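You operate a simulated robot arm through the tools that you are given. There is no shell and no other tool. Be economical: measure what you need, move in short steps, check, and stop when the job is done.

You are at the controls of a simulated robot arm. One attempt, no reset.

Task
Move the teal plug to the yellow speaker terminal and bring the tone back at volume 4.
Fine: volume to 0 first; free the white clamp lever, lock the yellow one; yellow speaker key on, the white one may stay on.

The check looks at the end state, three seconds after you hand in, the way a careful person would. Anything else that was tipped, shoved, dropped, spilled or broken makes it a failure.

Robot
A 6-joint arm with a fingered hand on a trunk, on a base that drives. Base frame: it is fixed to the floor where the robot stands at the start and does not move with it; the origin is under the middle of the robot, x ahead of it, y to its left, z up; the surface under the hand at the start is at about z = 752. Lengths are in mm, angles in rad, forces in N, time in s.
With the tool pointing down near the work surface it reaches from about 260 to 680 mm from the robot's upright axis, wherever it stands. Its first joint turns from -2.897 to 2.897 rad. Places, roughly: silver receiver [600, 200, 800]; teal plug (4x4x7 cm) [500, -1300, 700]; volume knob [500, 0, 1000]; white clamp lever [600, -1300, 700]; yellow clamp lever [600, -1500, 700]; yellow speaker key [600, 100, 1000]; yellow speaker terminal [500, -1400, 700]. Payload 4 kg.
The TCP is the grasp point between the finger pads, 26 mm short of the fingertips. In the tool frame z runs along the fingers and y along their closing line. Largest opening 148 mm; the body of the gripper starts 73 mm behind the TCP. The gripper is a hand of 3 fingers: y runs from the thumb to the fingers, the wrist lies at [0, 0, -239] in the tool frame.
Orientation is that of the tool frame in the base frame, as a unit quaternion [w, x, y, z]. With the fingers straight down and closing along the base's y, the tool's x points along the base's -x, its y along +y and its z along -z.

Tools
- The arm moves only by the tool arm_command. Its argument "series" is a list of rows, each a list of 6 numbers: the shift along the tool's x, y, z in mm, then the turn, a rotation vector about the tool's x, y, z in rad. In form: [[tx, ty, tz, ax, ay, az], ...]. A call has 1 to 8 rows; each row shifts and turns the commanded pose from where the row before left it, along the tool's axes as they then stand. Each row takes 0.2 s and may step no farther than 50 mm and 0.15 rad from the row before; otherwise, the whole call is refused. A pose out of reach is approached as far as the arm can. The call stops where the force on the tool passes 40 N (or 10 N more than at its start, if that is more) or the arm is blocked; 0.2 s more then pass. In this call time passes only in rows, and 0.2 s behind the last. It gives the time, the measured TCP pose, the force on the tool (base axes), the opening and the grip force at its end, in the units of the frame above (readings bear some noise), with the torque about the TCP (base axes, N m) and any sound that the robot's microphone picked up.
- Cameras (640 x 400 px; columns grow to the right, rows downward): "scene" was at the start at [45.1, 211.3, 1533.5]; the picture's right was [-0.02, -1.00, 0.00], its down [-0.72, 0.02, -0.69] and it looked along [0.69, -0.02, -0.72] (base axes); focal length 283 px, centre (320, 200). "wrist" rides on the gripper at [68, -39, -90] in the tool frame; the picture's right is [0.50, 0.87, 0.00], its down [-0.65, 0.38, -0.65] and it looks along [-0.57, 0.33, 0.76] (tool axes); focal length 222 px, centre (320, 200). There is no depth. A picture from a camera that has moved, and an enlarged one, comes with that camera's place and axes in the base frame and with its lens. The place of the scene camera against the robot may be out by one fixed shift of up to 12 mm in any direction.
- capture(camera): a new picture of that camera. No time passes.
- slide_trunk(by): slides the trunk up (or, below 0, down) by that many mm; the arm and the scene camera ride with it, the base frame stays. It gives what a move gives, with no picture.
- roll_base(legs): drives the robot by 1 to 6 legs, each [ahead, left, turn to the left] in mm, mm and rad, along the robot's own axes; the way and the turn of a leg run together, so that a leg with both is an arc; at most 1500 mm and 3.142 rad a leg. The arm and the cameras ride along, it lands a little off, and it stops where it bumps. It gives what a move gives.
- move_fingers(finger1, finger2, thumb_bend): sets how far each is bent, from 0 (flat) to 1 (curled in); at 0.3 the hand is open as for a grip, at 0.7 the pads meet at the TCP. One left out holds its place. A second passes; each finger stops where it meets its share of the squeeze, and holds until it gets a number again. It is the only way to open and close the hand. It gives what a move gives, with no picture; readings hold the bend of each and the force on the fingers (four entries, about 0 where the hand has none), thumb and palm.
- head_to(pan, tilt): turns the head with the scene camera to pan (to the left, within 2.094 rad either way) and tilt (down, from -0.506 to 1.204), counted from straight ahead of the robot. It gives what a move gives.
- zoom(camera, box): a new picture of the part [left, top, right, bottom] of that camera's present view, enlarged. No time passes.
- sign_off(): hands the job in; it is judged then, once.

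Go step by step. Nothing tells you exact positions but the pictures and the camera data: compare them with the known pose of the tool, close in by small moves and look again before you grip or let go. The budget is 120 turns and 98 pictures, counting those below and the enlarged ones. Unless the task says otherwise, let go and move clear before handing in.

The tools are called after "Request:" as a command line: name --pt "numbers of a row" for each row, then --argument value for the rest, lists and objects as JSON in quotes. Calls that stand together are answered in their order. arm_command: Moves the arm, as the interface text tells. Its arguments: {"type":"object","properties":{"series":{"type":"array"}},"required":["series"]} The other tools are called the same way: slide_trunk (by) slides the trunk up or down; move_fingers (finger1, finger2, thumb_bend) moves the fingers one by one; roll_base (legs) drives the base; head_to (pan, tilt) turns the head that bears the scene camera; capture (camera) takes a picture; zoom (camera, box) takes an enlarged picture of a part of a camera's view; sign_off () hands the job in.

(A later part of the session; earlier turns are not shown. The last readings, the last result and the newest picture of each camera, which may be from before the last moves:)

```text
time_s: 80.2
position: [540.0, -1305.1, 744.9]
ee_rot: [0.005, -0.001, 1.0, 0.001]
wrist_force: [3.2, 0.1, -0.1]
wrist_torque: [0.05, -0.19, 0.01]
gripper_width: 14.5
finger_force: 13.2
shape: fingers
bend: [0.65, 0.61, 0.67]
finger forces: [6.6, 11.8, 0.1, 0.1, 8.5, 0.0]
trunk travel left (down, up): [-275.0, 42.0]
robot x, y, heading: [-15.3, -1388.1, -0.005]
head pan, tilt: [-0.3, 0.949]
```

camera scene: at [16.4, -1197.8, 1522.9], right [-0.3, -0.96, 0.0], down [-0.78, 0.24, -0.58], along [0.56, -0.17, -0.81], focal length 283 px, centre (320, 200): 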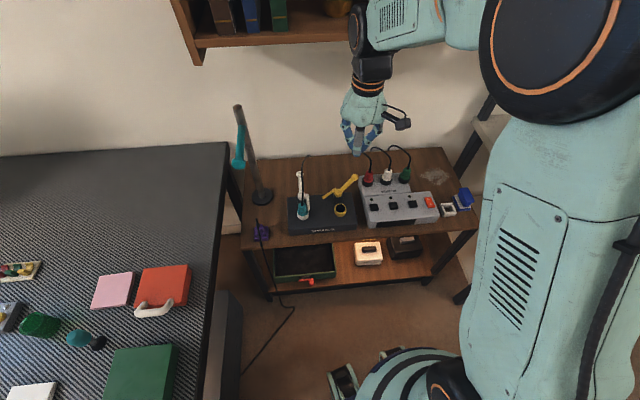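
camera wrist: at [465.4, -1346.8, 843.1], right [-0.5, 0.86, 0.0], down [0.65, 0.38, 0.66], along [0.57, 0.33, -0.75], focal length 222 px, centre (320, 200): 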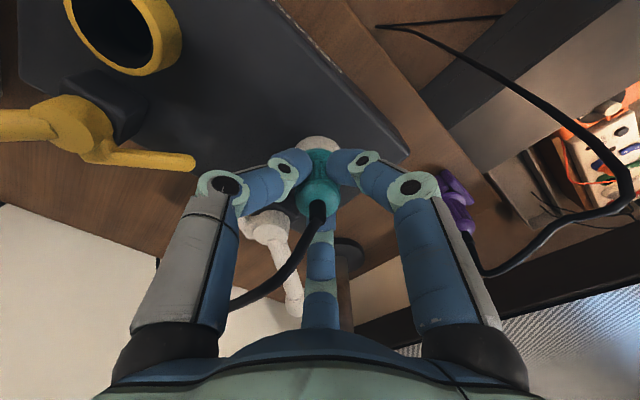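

Well-centred grip now. Lifting the plug straight up slowly.

Request:
arm_command --pt "0 0 -8 0 0 0" --pt "0 0 -10 0 0 0" --pt "0 0 -15 0 0 0" --pt "0 0 -20 0 0 0"

Request:
zoom --camera "scene" --box '[270, 150, 370, 240]'

Request:
capture --camera "wrist"

```text
time_s: 81.2
position: [539.0, -1304.6, 796.8]
ee_rot: [0.005, -0.002, 1.0, 0.0]
wrist_force: [0.9, -0.3, -0.6]
wrist_torque: [0.0, 0.05, -0.01]
gripper_width: 14.1
finger_force: 11.9
shape: fingers
bend: [0.65, 0.61, 0.67]
finger forces: [7.3, 7.3, 0.1, 0.1, 9.1, 0.0]
trunk travel left (down, up): [-275.0, 42.0]
robot x, y, heading: [-22.2, -1387.7, -0.003]
head pan, tilt: [-0.3, 0.949]
```

```text
4.44 times, centred on (320, 195) of scene
camera zoom: at [14.7, -1197.4, 1522.9], right [-0.3, -0.96, 0.0], down [-0.78, 0.24, -0.58], along [0.56, -0.17, -0.81], focal length 1259 px, centre (320, 222)
```

zoom: 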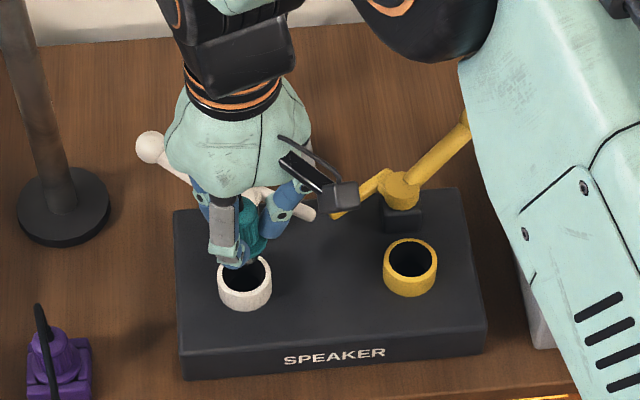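

```text
32 pictures are left
camera wrist: at [470.5, -1342.9, 887.4], right [-0.5, 0.86, 0.0], down [0.65, 0.38, 0.66], along [0.57, 0.33, -0.75], focal length 222 px, centre (320, 200)
```

wrist: 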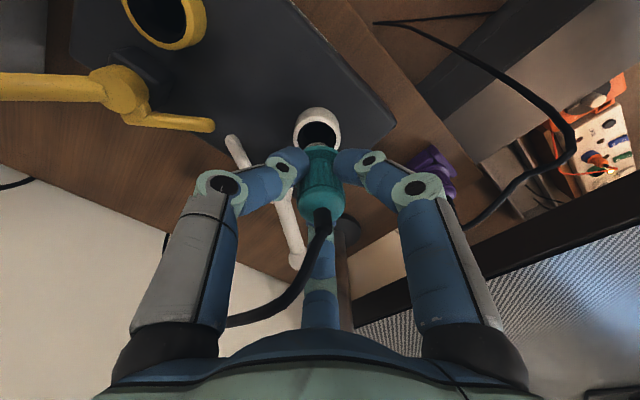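

The plug is out of the white socket. The two sockets are about (-23, -124) mm apart, so I'll carry it across above the yellow one.

Request:
arm_command --pt "0 0 -15 0 0 0" --pt "4.6 -24.8 0 0 0 0" --pt "4.6 -24.8 0 0 0 0" --pt "4.6 -24.8 0 0 0 0" --pt "4.6 -24.8 0 0 0 0" --pt "4.6 -24.8 0 0 0 0"

Request:
capture --camera "wrist"

Request:
zoom --camera "scene" --box '[290, 160, 370, 230]'

```text
time_s: 82.6
position: [516.3, -1430.1, 812.1]
ee_rot: [0.004, -0.002, 1.0, 0.0]
wrist_force: [0.7, 0.7, -0.9]
wrist_torque: [0.03, 0.03, 0.04]
gripper_width: 14.0
finger_force: 11.8
shape: fingers
bend: [0.65, 0.61, 0.67]
finger forces: [7.1, 7.3, 0.0, 0.1, 9.1, 0.0]
trunk travel left (down, up): [-275.0, 42.0]
robot x, y, heading: [-21.5, -1389.1, 0.003]
head pan, tilt: [-0.3, 0.949]
```

```text
31 pictures are left
camera wrist: at [447.1, -1469.0, 903.4], right [-0.5, 0.86, 0.0], down [0.65, 0.38, 0.66], along [0.57, 0.33, -0.75], focal length 222 px, centre (320, 200)
```

wrist: 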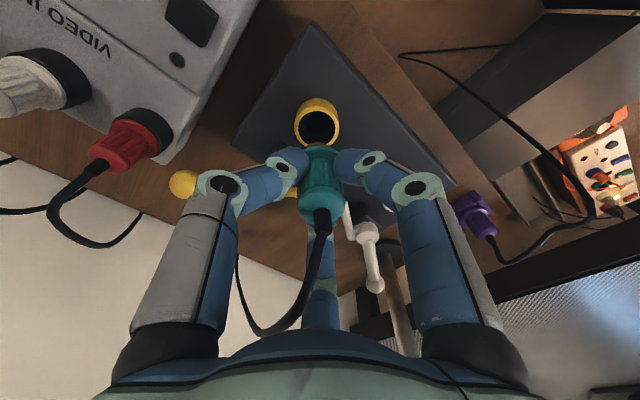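

```text
5.71 times, centred on (330, 195) of scene
camera zoom: at [14.9, -1198.0, 1522.9], right [-0.3, -0.96, 0.0], down [-0.78, 0.24, -0.58], along [0.56, -0.17, -0.81], focal length 1619 px, centre (263, 229)
```

zoom: 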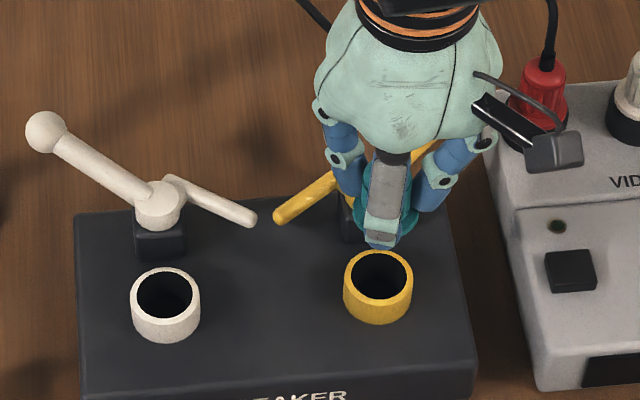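

Nearly above the yellow socket. I'll zoom the wrist view to compare plug and ring alignment.

Request:
zoom --camera "wrist" --box '[260, 80, 380, 240]'

```text
2.50 times, centred on (320, 160) of wrist
camera zoom: at [447.1, -1469.0, 903.4], right [-0.5, 0.86, 0.0], down [0.65, 0.38, 0.66], along [0.57, 0.33, -0.75], focal length 555 px, centre (320, 300)
```

zoom: 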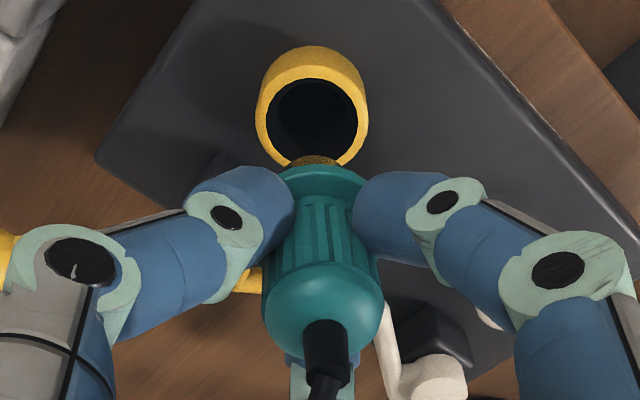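

I'll nudge by (-2, -2.5) mm, lower 35 mm and check alignment again before insertion.

Request:
arm_command --pt "2 -2.5 0 0 0 0" --pt "0 0 20 0 0 0" --pt "0 0 15 0 0 0"

Request:
zoom --camera "wrist" --box '[260, 80, 380, 240]'

Request:
zoom --camera "scene" --box '[290, 160, 370, 230]'

```text
time_s: 83.4
position: [513.9, -1431.6, 777.1]
ee_rot: [0.005, -0.002, 1.0, -0.001]
wrist_force: [0.3, 0.9, -1.0]
wrist_torque: [-0.02, 0.0, 0.02]
gripper_width: 14.0
finger_force: 11.4
shape: fingers
bend: [0.65, 0.61, 0.67]
finger forces: [7.0, 7.4, 0.0, 0.0, 9.0, 0.0]
trunk travel left (down, up): [-275.0, 42.0]
robot x, y, heading: [-18.8, -1388.9, -0.003]
head pan, tilt: [-0.3, 0.949]
```

```text
2.50 times, centred on (320, 160) of wrist
camera zoom: at [445.1, -1470.3, 867.5], right [-0.5, 0.86, -0.01], down [0.65, 0.38, 0.66], along [0.57, 0.33, -0.75], focal length 555 px, centre (320, 300)
```

zoom: 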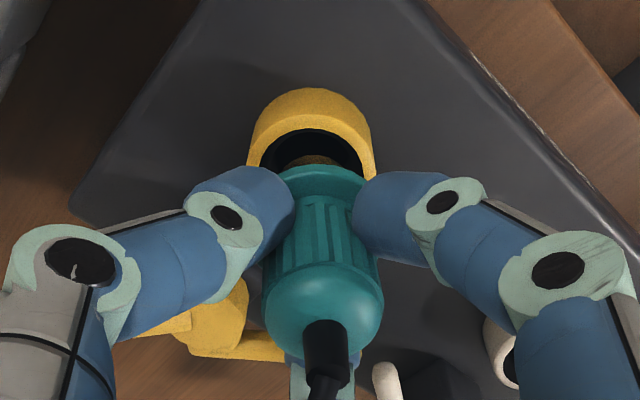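

```text
5.71 times, centred on (330, 195) of scene
camera zoom: at [15.1, -1197.4, 1522.9], right [-0.3, -0.96, 0.0], down [-0.78, 0.24, -0.58], along [0.56, -0.17, -0.81], focal length 1619 px, centre (263, 229)
```

zoom: 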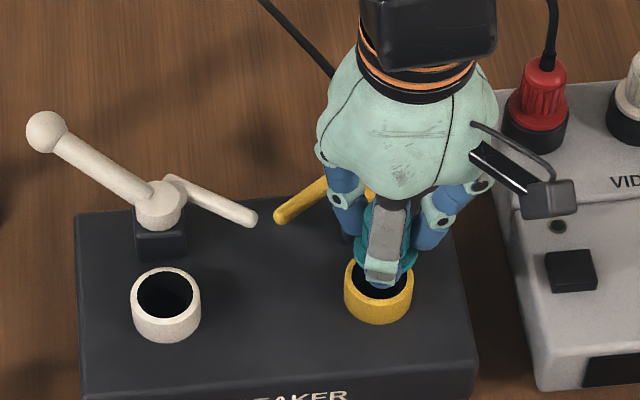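

The plug looks a few mm too near the robot relative to the ring. I'll shift +4 mm in x, lower 10 mm, and check.

Request:
arm_command --pt "-4 -0.5 0 0 0 0" --pt "0 0 5 0 0 0" --pt "0 0 5 0 0 0"

Request:
zoom --camera "wrist" --box '[275, 90, 365, 170]'

Request:
zoom --camera "scene" --box '[325, 185, 365, 220]'

```text
time_s: 84.2
position: [518.8, -1431.9, 766.6]
ee_rot: [0.005, -0.001, 1.0, 0.0]
wrist_force: [-0.2, 0.0, -0.2]
wrist_torque: [-0.01, -0.03, 0.01]
gripper_width: 13.9
finger_force: 11.5
shape: fingers
bend: [0.65, 0.61, 0.67]
finger forces: [7.1, 7.3, 0.0, 0.1, 9.0, 0.0]
trunk travel left (down, up): [-275.0, 42.0]
robot x, y, heading: [-21.0, -1391.5, -0.004]
head pan, tilt: [-0.3, 0.949]
```

```text
5.00 times, centred on (320, 130) of wrist
camera zoom: at [449.3, -1470.4, 857.9], right [-0.5, 0.86, 0.0], down [0.65, 0.38, 0.66], along [0.57, 0.33, -0.75], focal length 1111 px, centre (320, 550)
```

zoom: 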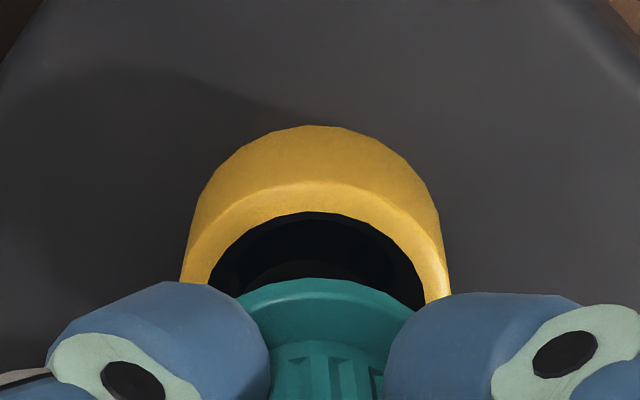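

```text
11.43 times, centred on (345, 202) of scene
camera zoom: at [15.1, -1197.4, 1522.9], right [-0.3, -0.96, 0.0], down [-0.78, 0.24, -0.58], along [0.56, -0.17, -0.81], focal length 3237 px, centre (34, 171)
```

zoom: 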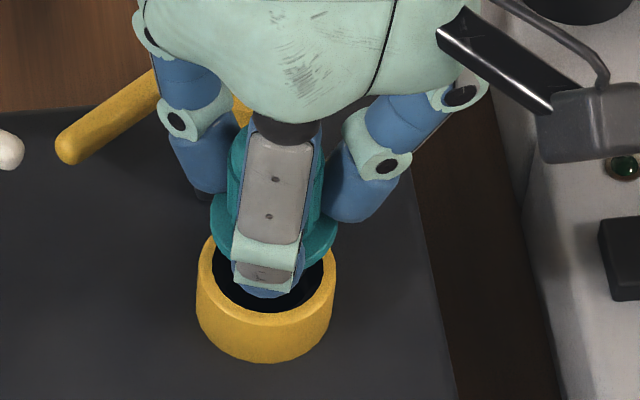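

Alignment now looks within 1–2 mm. Lowering gently into the socket.

Request:
arm_command --pt "0 0 5 0 0 0" --pt "0 0 5 0 0 0" --pt "0 0 4 0 0 0" --pt "0 0 4 0 0 0"

Request:
zoom --camera "scene" --box '[325, 185, 365, 220]'

```text
time_s: 85.2
position: [519.4, -1429.9, 750.1]
ee_rot: [0.005, -0.003, 1.0, 0.0]
wrist_force: [-0.3, -0.1, 3.5]
wrist_torque: [0.03, -0.04, -0.01]
gripper_width: 13.7
finger_force: 12.7
shape: fingers
bend: [0.65, 0.61, 0.67]
finger forces: [7.5, 8.0, 0.0, 0.1, 9.6, 0.0]
trunk travel left (down, up): [-275.0, 42.0]
robot x, y, heading: [-23.0, -1390.8, -0.003]
head pan, tilt: [-0.3, 0.949]
```

```text
11.43 times, centred on (345, 202) of scene
camera zoom: at [14.6, -1197.3, 1522.9], right [-0.3, -0.96, 0.0], down [-0.78, 0.24, -0.58], along [0.56, -0.17, -0.81], focal length 3237 px, centre (34, 171)
```

zoom: 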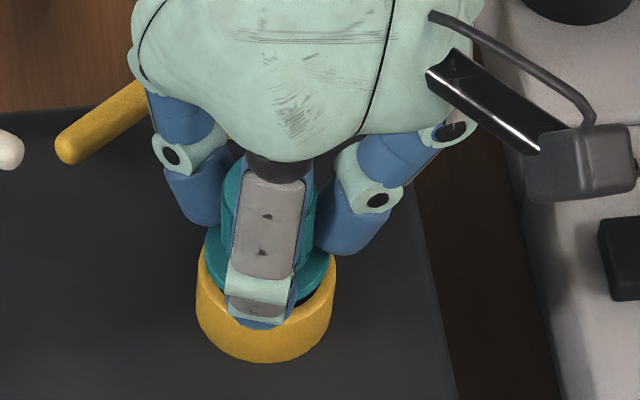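

It's sliding in with light force. A few more mm to seat.

Request:
arm_command --pt "0 0 3 0 0 0" --pt "0 0 3 0 0 0" --pt "0 0 2 0 0 0"

Request:
zoom --camera "scene" --box '[325, 185, 365, 220]'

Request:
zoom --camera "wrist" --box '[260, 80, 380, 240]'

```text
time_s: 86.0
position: [519.1, -1430.9, 743.0]
ee_rot: [0.006, -0.001, 1.0, 0.0]
wrist_force: [-0.7, -2.1, 17.2]
wrist_torque: [0.02, -0.17, 0.03]
gripper_width: 13.8
finger_force: 16.8
shape: fingers
bend: [0.65, 0.61, 0.67]
finger forces: [8.8, 12.2, 0.1, 0.0, 12.6, 0.0]
trunk travel left (down, up): [-275.0, 42.0]
robot x, y, heading: [-21.4, -1391.0, -0.003]
head pan, tilt: [-0.3, 0.949]
```

```text
11.43 times, centred on (345, 202) of scene
camera zoom: at [13.4, -1197.5, 1523.1], right [-0.3, -0.96, 0.0], down [-0.78, 0.24, -0.58], along [0.56, -0.17, -0.81], focal length 3237 px, centre (34, 171)
```

zoom: 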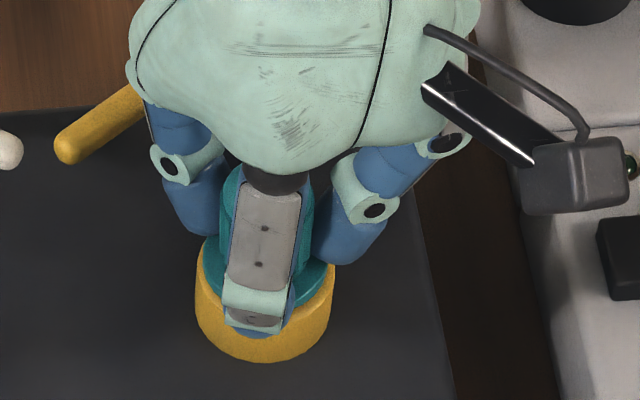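

```text
2.50 times, centred on (320, 160) of wrist
camera zoom: at [450.4, -1469.7, 833.6], right [-0.5, 0.86, -0.01], down [0.65, 0.38, 0.66], along [0.57, 0.33, -0.75], focal length 555 px, centre (320, 300)
```

zoom: 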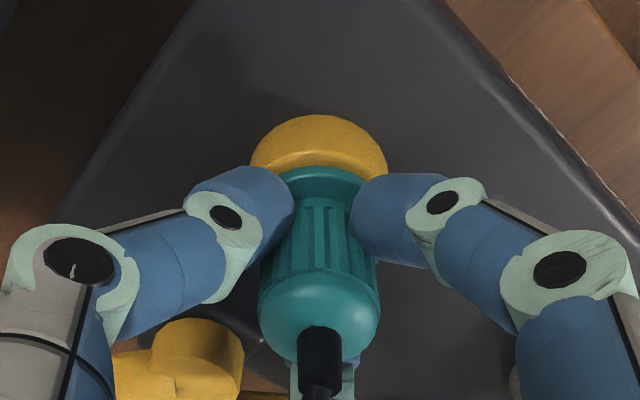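

Force rose to 17 N at z≈743, the seat height. I'll release and lift clear, then verify.

Request:
move_fingers --finger1 0.49 --finger2 0.49 --thumb_bend 0.49

Request:
arm_command --pt "0 0 -30 0 0 0" --pt "0 0 -40 0 0 0" --pt "0 0 -40 0 0 0" --pt "0 30 0 0 0 0" --pt "0 30 0 0 0 0"

Request:
zoom --camera "scene" --box '[280, 160, 370, 230]'

Request:
capture --camera "wrist"

```text
time_s: 87.0
position: [519.1, -1430.5, 739.8]
ee_rot: [0.004, -0.003, 1.0, 0.0]
wrist_force: [-0.4, 0.8, 0.2]
wrist_torque: [0.03, 0.0, -0.06]
gripper_width: 64.9
finger_force: 0.1
shape: fingers
bend: [0.49, 0.49, 0.49]
finger forces: [0.1, 0.0, 0.1, 0.0, 0.0, 0.0]
trunk travel left (down, up): [-275.0, 42.0]
robot x, y, heading: [-17.4, -1387.5, 0.001]
head pan, tilt: [-0.3, 0.949]
```

```text
time_s: 88.2
position: [517.1, -1371.9, 850.3]
ee_rot: [0.004, -0.003, 1.0, -0.001]
wrist_force: [0.9, 0.0, -0.4]
wrist_torque: [0.01, -0.02, -0.03]
gripper_width: 64.9
finger_force: 0.0
shape: fingers
bend: [0.49, 0.49, 0.49]
finger forces: [0.0, 0.1, 0.0, 0.0, 0.1, 0.0]
trunk travel left (down, up): [-275.0, 42.0]
robot x, y, heading: [-20.6, -1386.5, -0.002]
head pan, tilt: [-0.3, 0.949]
```

```text
5.71 times, centred on (325, 195) of scene
camera zoom: at [14.8, -1197.0, 1522.8], right [-0.3, -0.96, 0.0], down [-0.78, 0.24, -0.58], along [0.56, -0.17, -0.81], focal length 1619 px, centre (291, 229)
```

zoom: 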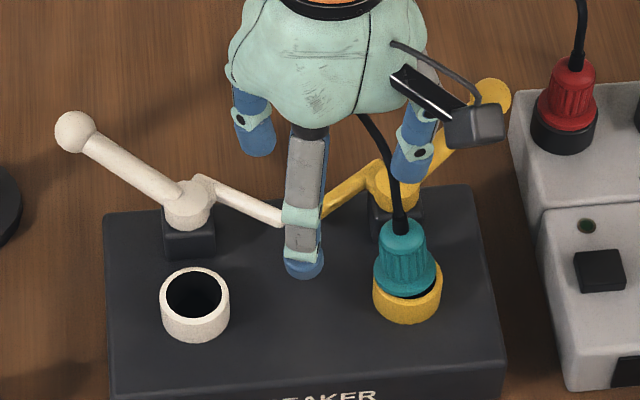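

```text
20 pictures are left
camera wrist: at [449.0, -1410.5, 941.6], right [-0.5, 0.86, -0.01], down [0.65, 0.38, 0.66], along [0.57, 0.33, -0.75], focal length 222 px, centre (320, 200)
```

wrist: 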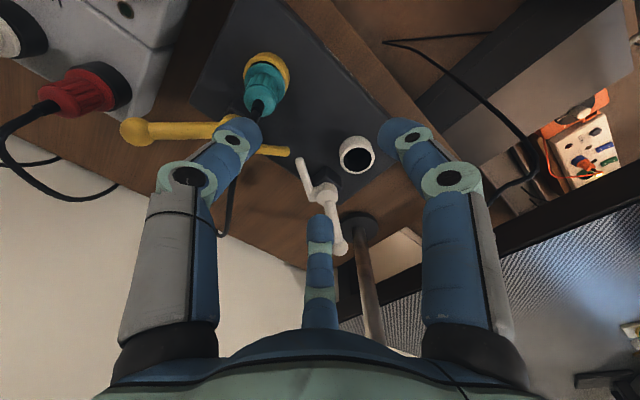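

There's a dark gap at the front of the rim; the plug may not be fully seated. One close zoom to judge.

Request:
zoom --camera "scene" --box '[325, 185, 365, 215]'

```text
13.33 times, centred on (345, 200) of scene
camera zoom: at [14.8, -1197.0, 1522.8], right [-0.3, -0.96, 0.0], down [-0.78, 0.24, -0.58], along [0.56, -0.17, -0.81], focal length 3777 px, centre (-13, 200)
```

zoom: 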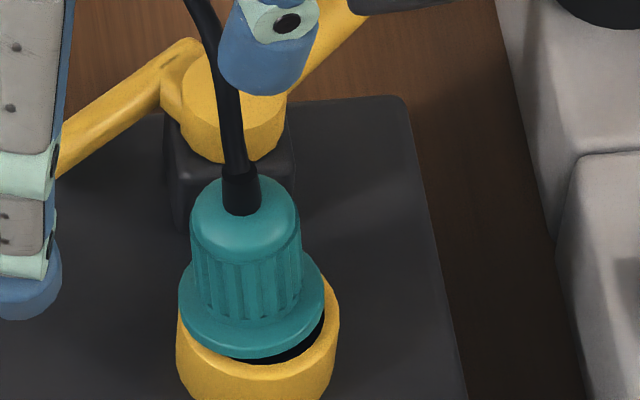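

The plug is cocked, leaning left with its front edge up, because it went in about 4 mm too far back. I'll re-grip it over the true socket centre (≈518, -1427), straighten and press.

Request:
arm_command --pt "-1 -28 0 0 0 0" --pt "-1 -27 0 0 0 0" --pt "0 0 40 0 0 0" --pt "0 0 35 0 0 0" --pt "0 0 25 0 0 0"

Request:
move_fingers --finger1 0.6 --finger2 0.6 --thumb_bend 0.6

Request:
move_fingers --finger1 0.72 --finger2 0.72 --thumb_bend 0.72

```text
time_s: 89.4
position: [519.2, -1427.3, 749.7]
ee_rot: [0.005, -0.002, 1.0, 0.0]
wrist_force: [0.2, -0.9, 0.0]
wrist_torque: [-0.03, 0.0, 0.03]
gripper_width: 64.9
finger_force: 0.0
shape: fingers
bend: [0.49, 0.49, 0.49]
finger forces: [0.0, 0.2, 0.0, 0.1, 0.0, 0.0]
trunk travel left (down, up): [-275.0, 42.0]
robot x, y, heading: [-18.5, -1389.4, -0.004]
head pan, tilt: [-0.3, 0.949]
```

```text
time_s: 90.4
position: [519.2, -1426.4, 750.8]
ee_rot: [0.005, -0.002, 1.0, 0.0]
wrist_force: [0.8, -0.1, 0.0]
wrist_torque: [0.02, -0.01, 0.01]
gripper_width: 30.2
finger_force: 0.6
shape: fingers
bend: [0.6, 0.59, 0.6]
finger forces: [0.1, 0.4, 0.1, 0.1, 0.1, 0.0]
trunk travel left (down, up): [-275.0, 42.0]
robot x, y, heading: [-21.3, -1389.9, -0.001]
head pan, tilt: [-0.3, 0.949]
```

```text
time_s: 91.4
position: [519.8, -1427.4, 750.4]
ee_rot: [0.004, -0.002, 1.0, 0.0]
wrist_force: [-0.3, -0.9, -1.3]
wrist_torque: [-0.02, -0.02, -0.04]
gripper_width: 12.9
finger_force: 12.3
shape: fingers
bend: [0.66, 0.61, 0.66]
finger forces: [5.6, 9.2, 0.0, 0.1, 9.7, 0.1]
trunk travel left (down, up): [-275.0, 42.0]
robot x, y, heading: [-19.3, -1385.0, -0.001]
head pan, tilt: [-0.3, 0.949]
```

Gripped again; the plug centre is about (524, -1425). Lift out, shift (-5.5, -2.5), and re-insert.

Request:
arm_command --pt "0 0 -12 0 0 0" --pt "0 0 -15 0 0 0" --pt "5.5 -2.5 0 0 0 0" --pt "0 0 8 0 0 0"

Request:
zoom --camera "scene" --box '[325, 185, 365, 215]'

```text
time_s: 92.4
position: [513.9, -1429.8, 770.3]
ee_rot: [0.004, -0.002, 1.0, 0.0]
wrist_force: [-0.4, -0.2, -0.2]
wrist_torque: [-0.02, 0.02, 0.01]
gripper_width: 13.1
finger_force: 12.3
shape: fingers
bend: [0.66, 0.61, 0.66]
finger forces: [6.2, 9.2, 0.0, 0.0, 9.3, 0.0]
trunk travel left (down, up): [-275.0, 42.0]
robot x, y, heading: [-18.5, -1390.4, -0.002]
head pan, tilt: [-0.3, 0.949]
```

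```text
13.33 times, centred on (345, 200) of scene
camera zoom: at [15.3, -1197.3, 1522.8], right [-0.3, -0.96, 0.0], down [-0.78, 0.24, -0.58], along [0.56, -0.17, -0.81], focal length 3777 px, centre (-13, 200)
```

zoom: 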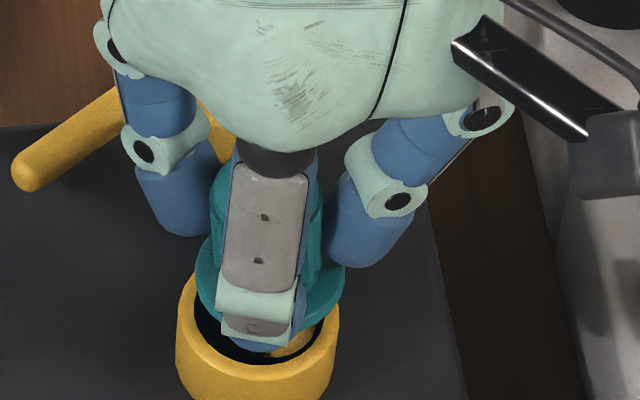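

Alignment in x looks right; it needs about 2 mm back to the left. Adjusting and inserting.

Request:
arm_command --pt "0 2 0 0 0 0" --pt "0 0 6 0 0 0" --pt "0 0 6 0 0 0" --pt "0 0 4 0 0 0" --pt "0 0 4 0 0 0" --pt "0 0 3 0 0 0"

Request:
zoom --camera "scene" --box '[325, 185, 365, 215]'

```text
time_s: 93.4
position: [522.0, -1426.8, 760.5]
ee_rot: [0.013, -0.002, 1.0, -0.001]
wrist_force: [0.3, 0.3, 17.5]
wrist_torque: [-0.1, 0.14, -0.01]
gripper_width: 10.8
finger_force: 22.1
shape: fingers
bend: [0.72, 0.59, 0.68]
finger forces: [19.7, 10.5, 0.0, 0.0, 14.7, 0.1]
trunk travel left (down, up): [-275.0, 42.0]
robot x, y, heading: [-17.9, -1387.6, 0.001]
head pan, tilt: [-0.3, 0.949]
stopped in row 4: the force on the tool passed its limit at 43 N (the readings are from after the stop); the commanded pose is now the measured one
```

```text
13.33 times, centred on (345, 200) of scene
camera zoom: at [14.1, -1197.1, 1522.7], right [-0.3, -0.96, 0.0], down [-0.78, 0.24, -0.58], along [0.56, -0.17, -0.81], focal length 3777 px, centre (-13, 200)
```

zoom: 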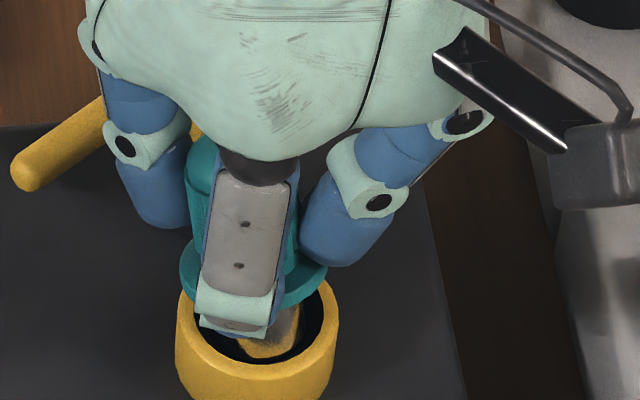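

The plug is tilted in the grip (pin bottom to the right). I'll lift it clear and measure the tilt from both cameras.

Request:
arm_command --pt "0 0 -12 0 0 0" --pt "0 0 -15 0 0 0"

Request:
zoom --camera "scene" --box '[325, 180, 365, 215]'

Request:
zoom --camera "wrist" --box '[260, 80, 380, 240]'

```text
time_s: 94.0
position: [519.5, -1427.4, 786.0]
ee_rot: [0.01, -0.002, 1.0, -0.001]
wrist_force: [0.2, 0.2, -0.4]
wrist_torque: [-0.01, 0.0, 0.0]
gripper_width: 11.8
finger_force: 11.7
shape: fingers
bend: [0.66, 0.6, 0.67]
finger forces: [5.3, 9.3, 0.1, 0.0, 9.5, 0.1]
trunk travel left (down, up): [-275.0, 42.0]
robot x, y, heading: [-14.3, -1389.7, -0.001]
head pan, tilt: [-0.3, 0.949]
```

```text
11.43 times, centred on (345, 198) of scene
camera zoom: at [15.1, -1197.4, 1522.8], right [-0.3, -0.96, 0.0], down [-0.78, 0.24, -0.58], along [0.56, -0.17, -0.81], focal length 3237 px, centre (34, 229)
```

zoom: 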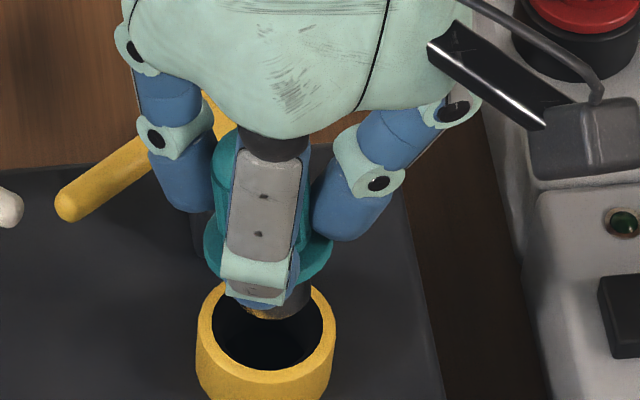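

```text
2.50 times, centred on (320, 160) of wrist
camera zoom: at [449.7, -1466.1, 876.7], right [-0.5, 0.86, -0.01], down [0.64, 0.38, 0.67], along [0.58, 0.33, -0.75], focal length 555 px, centre (320, 300)
```

zoom: 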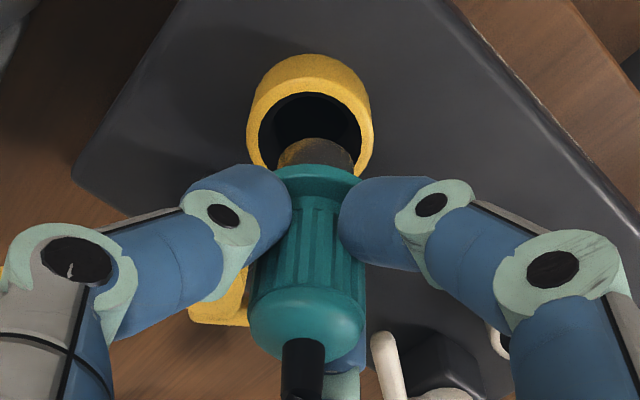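

The plug's pin points toward the robot by about 12°. I'll tilt the hand to bring it upright, shift slightly, and look again.

Request:
arm_command --pt "5 -3 0 0 0 0" --pt "0 0 0 -0.03 -0.1 0" --pt "0 0 0 -0.03 -0.1 0"

Request:
zoom --camera "scene" --box '[325, 180, 365, 215]'

Request:
zoom --camera "wrist" --box '[260, 80, 380, 240]'

```text
time_s: 94.8
position: [514.6, -1430.3, 785.7]
ee_rot: [0.11, -0.003, 0.993, 0.03]
wrist_force: [-0.8, -0.1, -0.8]
wrist_torque: [-0.02, 0.0, -0.02]
gripper_width: 11.6
finger_force: 12.2
shape: fingers
bend: [0.66, 0.6, 0.67]
finger forces: [5.4, 9.2, 0.0, 0.1, 9.5, 0.0]
trunk travel left (down, up): [-275.0, 42.0]
robot x, y, heading: [-18.1, -1389.8, -0.003]
head pan, tilt: [-0.3, 0.949]
```

```text
11.43 times, centred on (345, 198) of scene
camera zoom: at [15.0, -1197.6, 1522.9], right [-0.3, -0.96, 0.0], down [-0.78, 0.24, -0.58], along [0.56, -0.17, -0.81], focal length 3237 px, centre (34, 229)
```

zoom: 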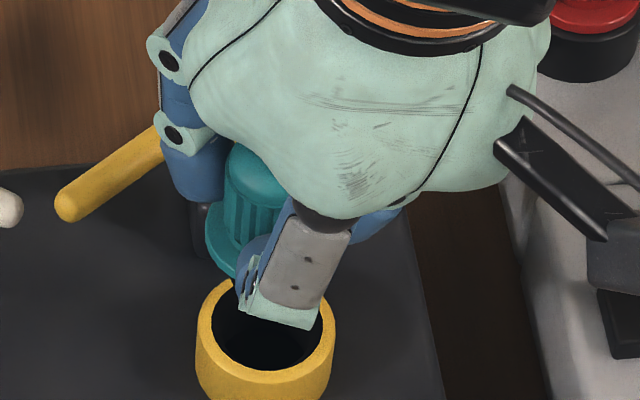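

```text
2.50 times, centred on (320, 160) of wrist
camera zoom: at [428.1, -1474.4, 858.7], right [-0.5, 0.87, -0.06], down [0.49, 0.34, 0.8], along [0.71, 0.37, -0.59], focal length 555 px, centre (320, 300)
```

zoom: 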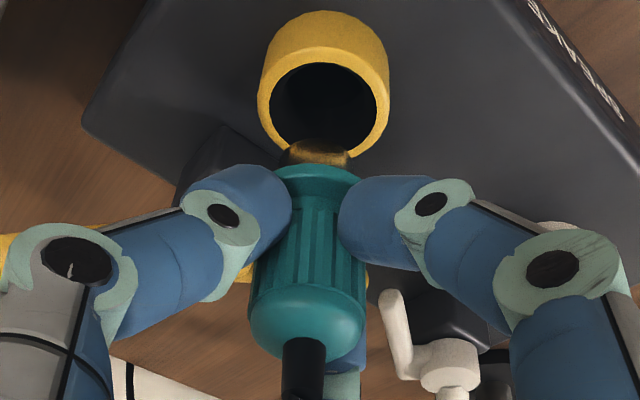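

The plug is now upright and within 2 mm of the ring axis in both views. I'll correct by (-1.2, -1.7) and lower vertically.

Request:
arm_command --pt "1.2 -1.7 -0.4 0 0 0" --pt "1.75 -0.5 7.8 0 0 0" --pt "1.3 -0.37 5.85 0 0 0" --pt "1.3 -0.37 5.85 0 0 0" --pt "1.1 -0.3 4.9 0 0 0"

Request:
zoom --camera "scene" --box '[325, 180, 365, 215]'

```text
time_s: 96.0
position: [512.5, -1432.2, 760.1]
ee_rot: [0.111, -0.003, 0.993, 0.03]
wrist_force: [-0.5, 0.1, 0.0]
wrist_torque: [-0.01, 0.02, 0.02]
gripper_width: 11.7
finger_force: 11.9
shape: fingers
bend: [0.66, 0.6, 0.67]
finger forces: [5.4, 9.2, 0.0, 0.0, 9.6, 0.0]
trunk travel left (down, up): [-275.0, 42.0]
robot x, y, heading: [-19.1, -1388.0, -0.005]
head pan, tilt: [-0.3, 0.949]
```

```text
11.43 times, centred on (345, 198) of scene
camera zoom: at [15.3, -1197.4, 1522.9], right [-0.3, -0.96, 0.0], down [-0.78, 0.24, -0.58], along [0.56, -0.17, -0.81], focal length 3237 px, centre (34, 229)
```

zoom: 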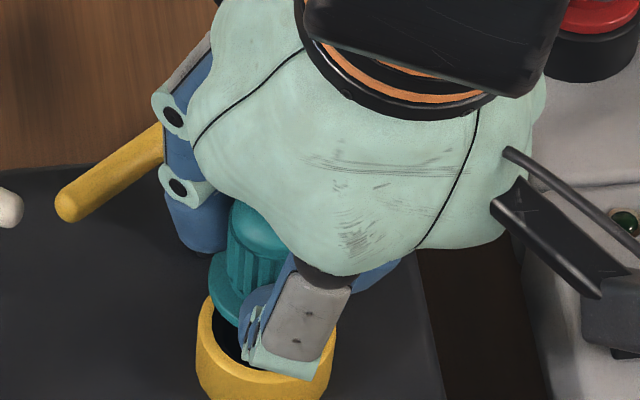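

No resistance; the pin is entering the socket. Continuing down in small steps.

Request:
arm_command --pt "0.87 -0.25 3.9 0 0 0" --pt "0.65 -0.18 2.9 0 0 0" --pt "0.65 -0.18 2.9 0 0 0"

Request:
zoom --camera "wrist" --box '[260, 80, 380, 240]'

```text
time_s: 96.8
position: [512.3, -1431.9, 751.6]
ee_rot: [0.11, -0.002, 0.993, 0.029]
wrist_force: [0.1, 0.1, 0.2]
wrist_torque: [-0.01, 0.0, -0.01]
gripper_width: 11.5
finger_force: 12.1
shape: fingers
bend: [0.66, 0.6, 0.67]
finger forces: [5.5, 9.2, 0.1, 0.0, 9.5, 0.0]
trunk travel left (down, up): [-275.0, 42.0]
robot x, y, heading: [-19.1, -1389.4, 0.001]
head pan, tilt: [-0.3, 0.949]
```

```text
2.50 times, centred on (320, 160) of wrist
camera zoom: at [426.9, -1475.5, 823.8], right [-0.5, 0.87, -0.06], down [0.49, 0.34, 0.8], along [0.71, 0.37, -0.59], focal length 555 px, centre (320, 300)
```

zoom: 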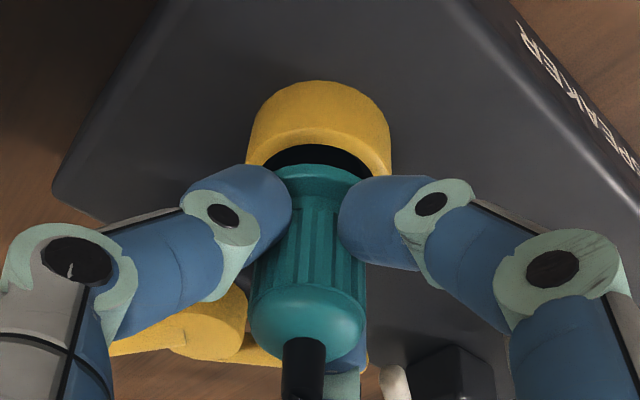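

Still free and nicely centred, with the flange a few mm above the rim. Continue until contact.

Request:
arm_command --pt "0.55 -0.15 2.4 0 0 0" --pt "0.55 -0.15 2.4 0 0 0" --pt "0.55 -0.15 2.4 0 0 0" --pt "0.55 -0.15 2.4 0 0 0"

```text
time_s: 97.8
position: [512.6, -1432.8, 742.6]
ee_rot: [0.112, -0.001, 0.993, 0.029]
wrist_force: [0.4, -0.6, 9.9]
wrist_torque: [0.0, -0.14, -0.01]
gripper_width: 11.0
finger_force: 14.1
shape: fingers
bend: [0.66, 0.6, 0.67]
finger forces: [6.7, 10.4, 0.1, 0.0, 11.0, 0.0]
trunk travel left (down, up): [-275.0, 42.0]
robot x, y, heading: [-20.5, -1390.7, -0.001]
head pan, tilt: [-0.3, 0.949]
```

Contact at the seat height with 10 N. I'll press 2 mm more, release, rise vertically, and inspect.

Request:
arm_command --pt "0.4 -0.1 1.9 0 0 0"

Request:
move_fingers --finger1 0.48 --finger2 0.5 --thumb_bend 0.48

Request:
arm_command --pt "-6.5 1.8 -29 0 0 0" --pt "-8.7 2.4 -39 0 0 0" --pt "-8.7 2.4 -39 0 0 0" --pt "0 0 0 0.03 0.1 0" --pt "0 0 0 0.03 0.1 0" --pt "0 -40 0 0 0 0"

Request:
zoom --camera "scene" --box '[310, 175, 365, 215]'

```text
time_s: 98.2
position: [512.6, -1431.9, 742.6]
ee_rot: [0.113, -0.002, 0.993, 0.029]
wrist_force: [0.2, -1.0, 22.8]
wrist_torque: [0.06, -0.22, 0.01]
gripper_width: 10.9
finger_force: 18.9
shape: fingers
bend: [0.71, 0.6, 0.67]
finger forces: [13.7, 11.0, 0.0, 0.1, 13.1, 0.1]
trunk travel left (down, up): [-275.0, 42.0]
robot x, y, heading: [-20.8, -1390.4, -0.004]
head pan, tilt: [-0.3, 0.949]
```

```text
time_s: 99.2
position: [511.6, -1432.5, 739.7]
ee_rot: [0.11, -0.003, 0.993, 0.029]
wrist_force: [0.4, -0.2, 0.0]
wrist_torque: [-0.01, 0.0, -0.02]
gripper_width: 68.2
finger_force: 0.1
shape: fingers
bend: [0.48, 0.5, 0.48]
finger forces: [0.0, 0.0, 0.0, 0.0, 0.1, 0.1]
trunk travel left (down, up): [-275.0, 42.0]
robot x, y, heading: [-16.1, -1386.3, -0.0]
head pan, tilt: [-0.3, 0.949]
```

```text
time_s: 100.6
position: [512.6, -1472.3, 848.4]
ee_rot: [0.009, -0.001, 1.0, 0.0]
wrist_force: [0.4, -1.1, 0.3]
wrist_torque: [0.02, 0.01, -0.01]
gripper_width: 68.6
finger_force: 0.1
shape: fingers
bend: [0.48, 0.5, 0.48]
finger forces: [0.0, 0.0, 0.0, 0.0, 0.0, 0.1]
trunk travel left (down, up): [-275.0, 42.0]
robot x, y, heading: [-18.7, -1390.9, 0.003]
head pan, tilt: [-0.3, 0.949]
```

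```text
10.00 times, centred on (338, 195) of scene
camera zoom: at [15.1, -1199.0, 1523.0], right [-0.3, -0.96, 0.0], down [-0.78, 0.24, -0.58], along [0.56, -0.17, -0.81], focal length 2833 px, centre (145, 250)
```

zoom: 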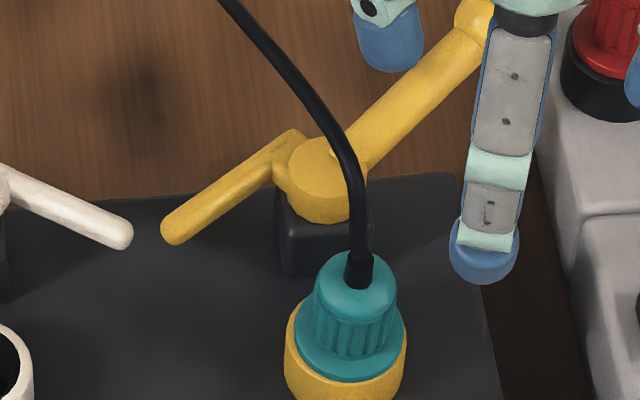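

The plug now sits upright with its flange on the rim. Next I'll close the fingers and descend to the right of the yellow handle to swing it to lock.

Request:
move_fingers --finger1 0.7 --finger2 0.7 --thumb_bend 0.7

Request:
arm_command --pt "-25 -14 0 0 0 0" --pt "-26 -14 0 0 0 0" --pt "0 0 40 0 0 0" --pt "0 0 30 0 0 0"

Request:
zoom --camera "scene" --box '[310, 150, 390, 210]'

```text
time_s: 101.6
position: [512.9, -1471.1, 848.3]
ee_rot: [0.011, -0.001, 1.0, -0.002]
wrist_force: [-0.3, -0.2, -0.9]
wrist_torque: [0.01, 0.0, -0.01]
gripper_width: 0.4
finger_force: 0.0
shape: fingers
bend: [0.69, 0.7, 0.7]
finger forces: [0.0, 0.0, 0.0, 0.1, 0.0, 0.0]
trunk travel left (down, up): [-275.0, 42.0]
robot x, y, heading: [-17.4, -1389.8, 0.001]
head pan, tilt: [-0.3, 0.949]
```

```text
time_s: 102.6
position: [565.5, -1500.2, 779.0]
ee_rot: [0.01, -0.002, 1.0, -0.001]
wrist_force: [-0.8, -0.6, -0.3]
wrist_torque: [0.01, 0.01, 0.0]
gripper_width: 0.0
finger_force: 0.0
shape: fingers
bend: [0.69, 0.7, 0.7]
finger forces: [0.0, 0.1, 0.0, 0.0, 0.0, 0.1]
trunk travel left (down, up): [-275.0, 42.0]
robot x, y, heading: [-21.7, -1385.2, 0.002]
head pan, tilt: [-0.3, 0.949]
```

```text
6.67 times, centred on (350, 180) of scene
camera zoom: at [15.5, -1197.5, 1522.9], right [-0.3, -0.96, 0.0], down [-0.78, 0.24, -0.58], along [0.56, -0.17, -0.81], focal length 1888 px, centre (120, 333)
```

zoom: 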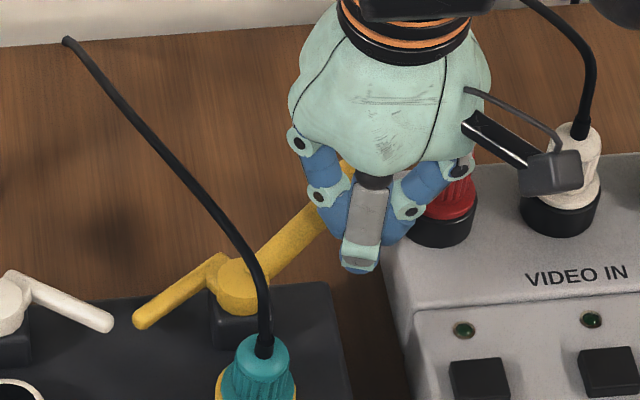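

Position is good: between the two boxes and clear of the handle. Lower and push along the arc toward the locked position.

Request:
arm_command --pt "0 4 15 0 0 0" --pt "0 0 15 0 0 0" --pt "-12 3 0 0 0 0" --pt "-12 4 0 0 0 0" --pt "-12 7 0 0 0 0" --pt "-8 8 0 0 0 0"

Request:
zoom --camera "scene" --box '[310, 150, 390, 210]'

```text
time_s: 104.0
position: [609.4, -1475.2, 750.5]
ee_rot: [0.01, -0.001, 1.0, -0.001]
wrist_force: [-3.1, -5.4, 0.6]
wrist_torque: [-0.04, -0.01, -0.06]
gripper_width: 0.6
finger_force: 2.6
shape: fingers
bend: [0.69, 0.7, 0.69]
finger forces: [0.0, 5.5, 0.0, 0.0, 0.0, 0.0]
trunk travel left (down, up): [-275.0, 42.0]
robot x, y, heading: [-18.6, -1390.0, 0.002]
head pan, tilt: [-0.3, 0.949]
```

```text
6.67 times, centred on (350, 180) of scene
camera zoom: at [14.6, -1198.2, 1522.9], right [-0.3, -0.96, 0.0], down [-0.78, 0.24, -0.58], along [0.56, -0.17, -0.81], focal length 1888 px, centre (120, 333)
```

zoom: 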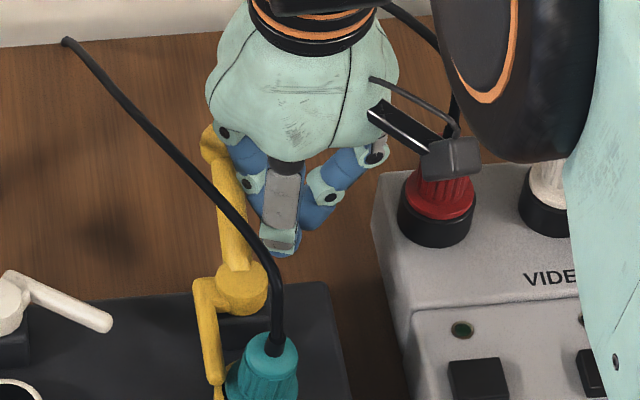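

The handle is straight back and the hook is beside the plug, matching the original white locked pose. The rising force suggests it's at its stop. I'll back off and lift.

Request:
arm_command --pt "3 -10 0 0 0 0" --pt "5 -8 -30 0 0 0" --pt "25 0 -35 0 0 0" --pt "40 0 -20 0 0 0" --pt "45 0 0 0 0 0" --pt "45 0 0 0 0 0"

Request:
zoom --camera "scene" --box '[275, 150, 375, 225]'

```text
time_s: 105.4
position: [442.3, -1493.1, 834.1]
ee_rot: [0.01, -0.002, 1.0, -0.001]
wrist_force: [-0.4, -0.4, 0.9]
wrist_torque: [-0.02, -0.04, -0.01]
gripper_width: 0.5
finger_force: 0.1
shape: fingers
bend: [0.69, 0.7, 0.7]
finger forces: [0.0, 0.0, 0.1, 0.0, 0.1, 0.0]
trunk travel left (down, up): [-275.0, 42.0]
robot x, y, heading: [-21.0, -1386.6, -0.001]
head pan, tilt: [-0.3, 0.949]
```

```text
5.33 times, centred on (325, 188) of scene
camera zoom: at [14.2, -1197.4, 1522.8], right [-0.3, -0.96, 0.0], down [-0.78, 0.24, -0.58], along [0.56, -0.17, -0.81], focal length 1511 px, centre (293, 267)
```

zoom: 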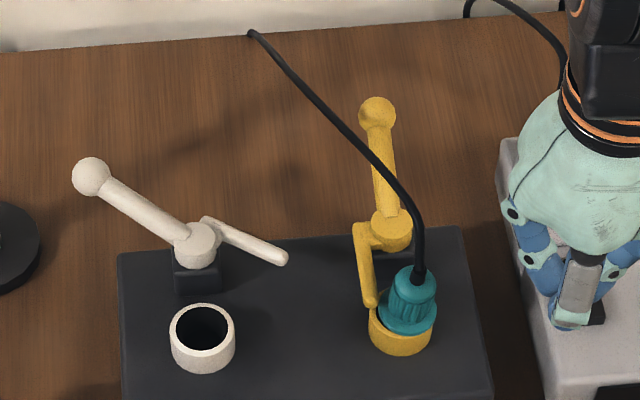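

The hook has shoved the plug slightly to the right and it leans, so it wasn't fully down: a finger was resting on the rim. I'll swing the yellow lever open again, seat the plug from a higher grip, and re-lock. First, move to the left of the yellow handle.

Request:
arm_command --pt "0 0 -20 0 0 0" --pt "-45 20 0 0 0 0" --pt "-45 20 0 0 0 0" --pt "-45 22 0 0 0 0" --pt "-45 22 0 0 0 0" --pt "0 0 40 0 0 0" --pt "0 0 40 0 0 0" --pt "0 0 24 0 0 0"

Request:
arm_command --pt "0 -12 0 0 0 0" --pt "0 -10 0 0 0 0" --pt "0 -10 0 0 0 0" --pt "2 -10 0 0 0 0" --pt "4 -10 0 0 0 0" --pt "5 -8 0 0 0 0"

```text
time_s: 107.2
position: [625.4, -1406.7, 752.4]
ee_rot: [0.012, -0.003, 1.0, -0.001]
wrist_force: [-0.7, -0.3, -0.5]
wrist_torque: [0.02, 0.02, 0.0]
gripper_width: 0.5
finger_force: 0.0
shape: fingers
bend: [0.69, 0.7, 0.7]
finger forces: [0.1, 0.1, 0.0, 0.0, 0.0, 0.1]
trunk travel left (down, up): [-275.0, 42.0]
robot x, y, heading: [-17.6, -1389.1, -0.002]
head pan, tilt: [-0.3, 0.949]
```

```text
time_s: 108.6
position: [614.8, -1467.8, 752.7]
ee_rot: [0.011, -0.002, 1.0, -0.001]
wrist_force: [-0.5, -0.2, 0.6]
wrist_torque: [0.01, -0.02, 0.01]
gripper_width: 0.2
finger_force: 0.1
shape: fingers
bend: [0.69, 0.7, 0.7]
finger forces: [0.1, 0.0, 0.0, 0.0, 0.0, 0.1]
trunk travel left (down, up): [-275.0, 42.0]
robot x, y, heading: [-19.5, -1390.9, -0.001]
head pan, tilt: [-0.3, 0.949]
```

Lever should be open again. I'll back off, rise, and take one look before gripping the plug higher.

Request:
arm_command --pt "0 12 0 0 0 0" --pt "0 10 -35 0 0 0" --pt "10 8 -40 0 0 0" --pt "45 3 -15 0 0 0" --pt "45 3 -5 0 0 0"

Request:
move_fingers --finger1 0.49 --finger2 0.49 --thumb_bend 0.49

Request:
zoom --camera "scene" --box '[310, 165, 370, 215]'

```text
time_s: 109.8
position: [512.5, -1434.8, 843.5]
ee_rot: [0.011, -0.002, 1.0, 0.0]
wrist_force: [0.1, -0.6, -0.1]
wrist_torque: [0.05, 0.02, 0.04]
gripper_width: 0.4
finger_force: 0.0
shape: fingers
bend: [0.69, 0.7, 0.7]
finger forces: [0.0, 0.0, 0.0, 0.1, 0.1, 0.0]
trunk travel left (down, up): [-275.0, 42.0]
robot x, y, heading: [-19.6, -1388.7, 0.005]
head pan, tilt: [-0.3, 0.949]
```

```text
time_s: 110.8
position: [513.8, -1434.0, 845.0]
ee_rot: [0.01, -0.002, 1.0, -0.001]
wrist_force: [0.1, 0.6, 0.3]
wrist_torque: [0.02, 0.02, 0.01]
gripper_width: 64.9
finger_force: 0.1
shape: fingers
bend: [0.49, 0.49, 0.49]
finger forces: [0.1, 0.0, 0.0, 0.0, 0.0, 0.0]
trunk travel left (down, up): [-275.0, 42.0]
robot x, y, heading: [-21.0, -1394.5, -0.0]
head pan, tilt: [-0.3, 0.949]
```

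```text
8.00 times, centred on (340, 190) of scene
camera zoom: at [15.2, -1197.4, 1522.9], right [-0.3, -0.96, 0.0], down [-0.78, 0.24, -0.58], along [0.56, -0.17, -0.81], focal length 2266 px, centre (160, 280)
```

zoom: 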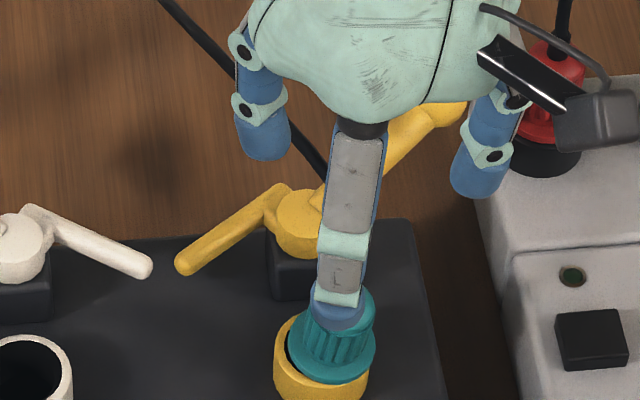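

Lever is open; the plug leans right (-y). I'll grip its cap higher up (TCP z≈762), pull it upright to the left, and press down.

Request:
arm_command --pt "-3 2 40 0 0 0" --pt "0 0 30 0 0 0" --pt "0 0 13 0 0 0"

Request:
move_fingers --finger1 0.6 --finger2 0.59 --thumb_bend 0.6

Request:
move_fingers --finger1 0.72 --finger2 0.72 --thumb_bend 0.72

```text
time_s: 111.6
position: [518.7, -1429.4, 763.2]
ee_rot: [0.011, -0.002, 1.0, -0.001]
wrist_force: [-0.3, 0.6, 0.5]
wrist_torque: [0.01, 0.02, 0.0]
gripper_width: 65.1
finger_force: 0.1
shape: fingers
bend: [0.49, 0.49, 0.49]
finger forces: [0.0, 0.0, 0.0, 0.0, 0.1, 0.1]
trunk travel left (down, up): [-275.0, 42.0]
robot x, y, heading: [-16.9, -1391.1, -0.002]
head pan, tilt: [-0.3, 0.949]
```

```text
time_s: 112.6
position: [519.4, -1429.4, 761.6]
ee_rot: [0.01, -0.001, 1.0, -0.001]
wrist_force: [0.0, 0.3, 0.2]
wrist_torque: [-0.02, -0.02, -0.02]
gripper_width: 30.0
finger_force: 0.1
shape: fingers
bend: [0.6, 0.59, 0.6]
finger forces: [0.1, 0.0, 0.1, 0.0, 0.1, 0.1]
trunk travel left (down, up): [-275.0, 42.0]
robot x, y, heading: [-20.1, -1390.9, -0.005]
head pan, tilt: [-0.3, 0.949]
```

```text
time_s: 113.6
position: [519.7, -1430.9, 762.7]
ee_rot: [0.01, -0.001, 1.0, -0.001]
wrist_force: [0.4, -0.5, -0.4]
wrist_torque: [-0.02, 0.02, -0.01]
gripper_width: 18.5
finger_force: 13.4
shape: fingers
bend: [0.63, 0.63, 0.66]
finger forces: [8.3, 8.6, 0.0, 0.0, 10.2, 0.0]
trunk travel left (down, up): [-275.0, 42.0]
robot x, y, heading: [-20.6, -1395.1, 0.002]
head pan, tilt: [-0.3, 0.949]
```

The cap is now centred at about (519.5, -1427) with even finger forces. Pressing down in 2 mm steps.

Request:
arm_command --pt "0 0 2 0 0 0" --pt "0 0 2 0 0 0" --pt "0 0 2 0 0 0" --pt "0 0 2 0 0 0"

```text
time_s: 114.6
position: [519.4, -1430.2, 757.7]
ee_rot: [0.013, -0.002, 1.0, -0.001]
wrist_force: [5.5, -1.0, 28.2]
wrist_torque: [-0.02, -0.21, -0.01]
gripper_width: 17.0
finger_force: 18.4
shape: fingers
bend: [0.63, 0.61, 0.67]
finger forces: [9.2, 13.2, 0.0, 0.0, 14.2, 0.0]
trunk travel left (down, up): [-275.0, 42.0]
robot x, y, heading: [-19.1, -1391.8, -0.001]
head pan, tilt: [-0.3, 0.949]
```

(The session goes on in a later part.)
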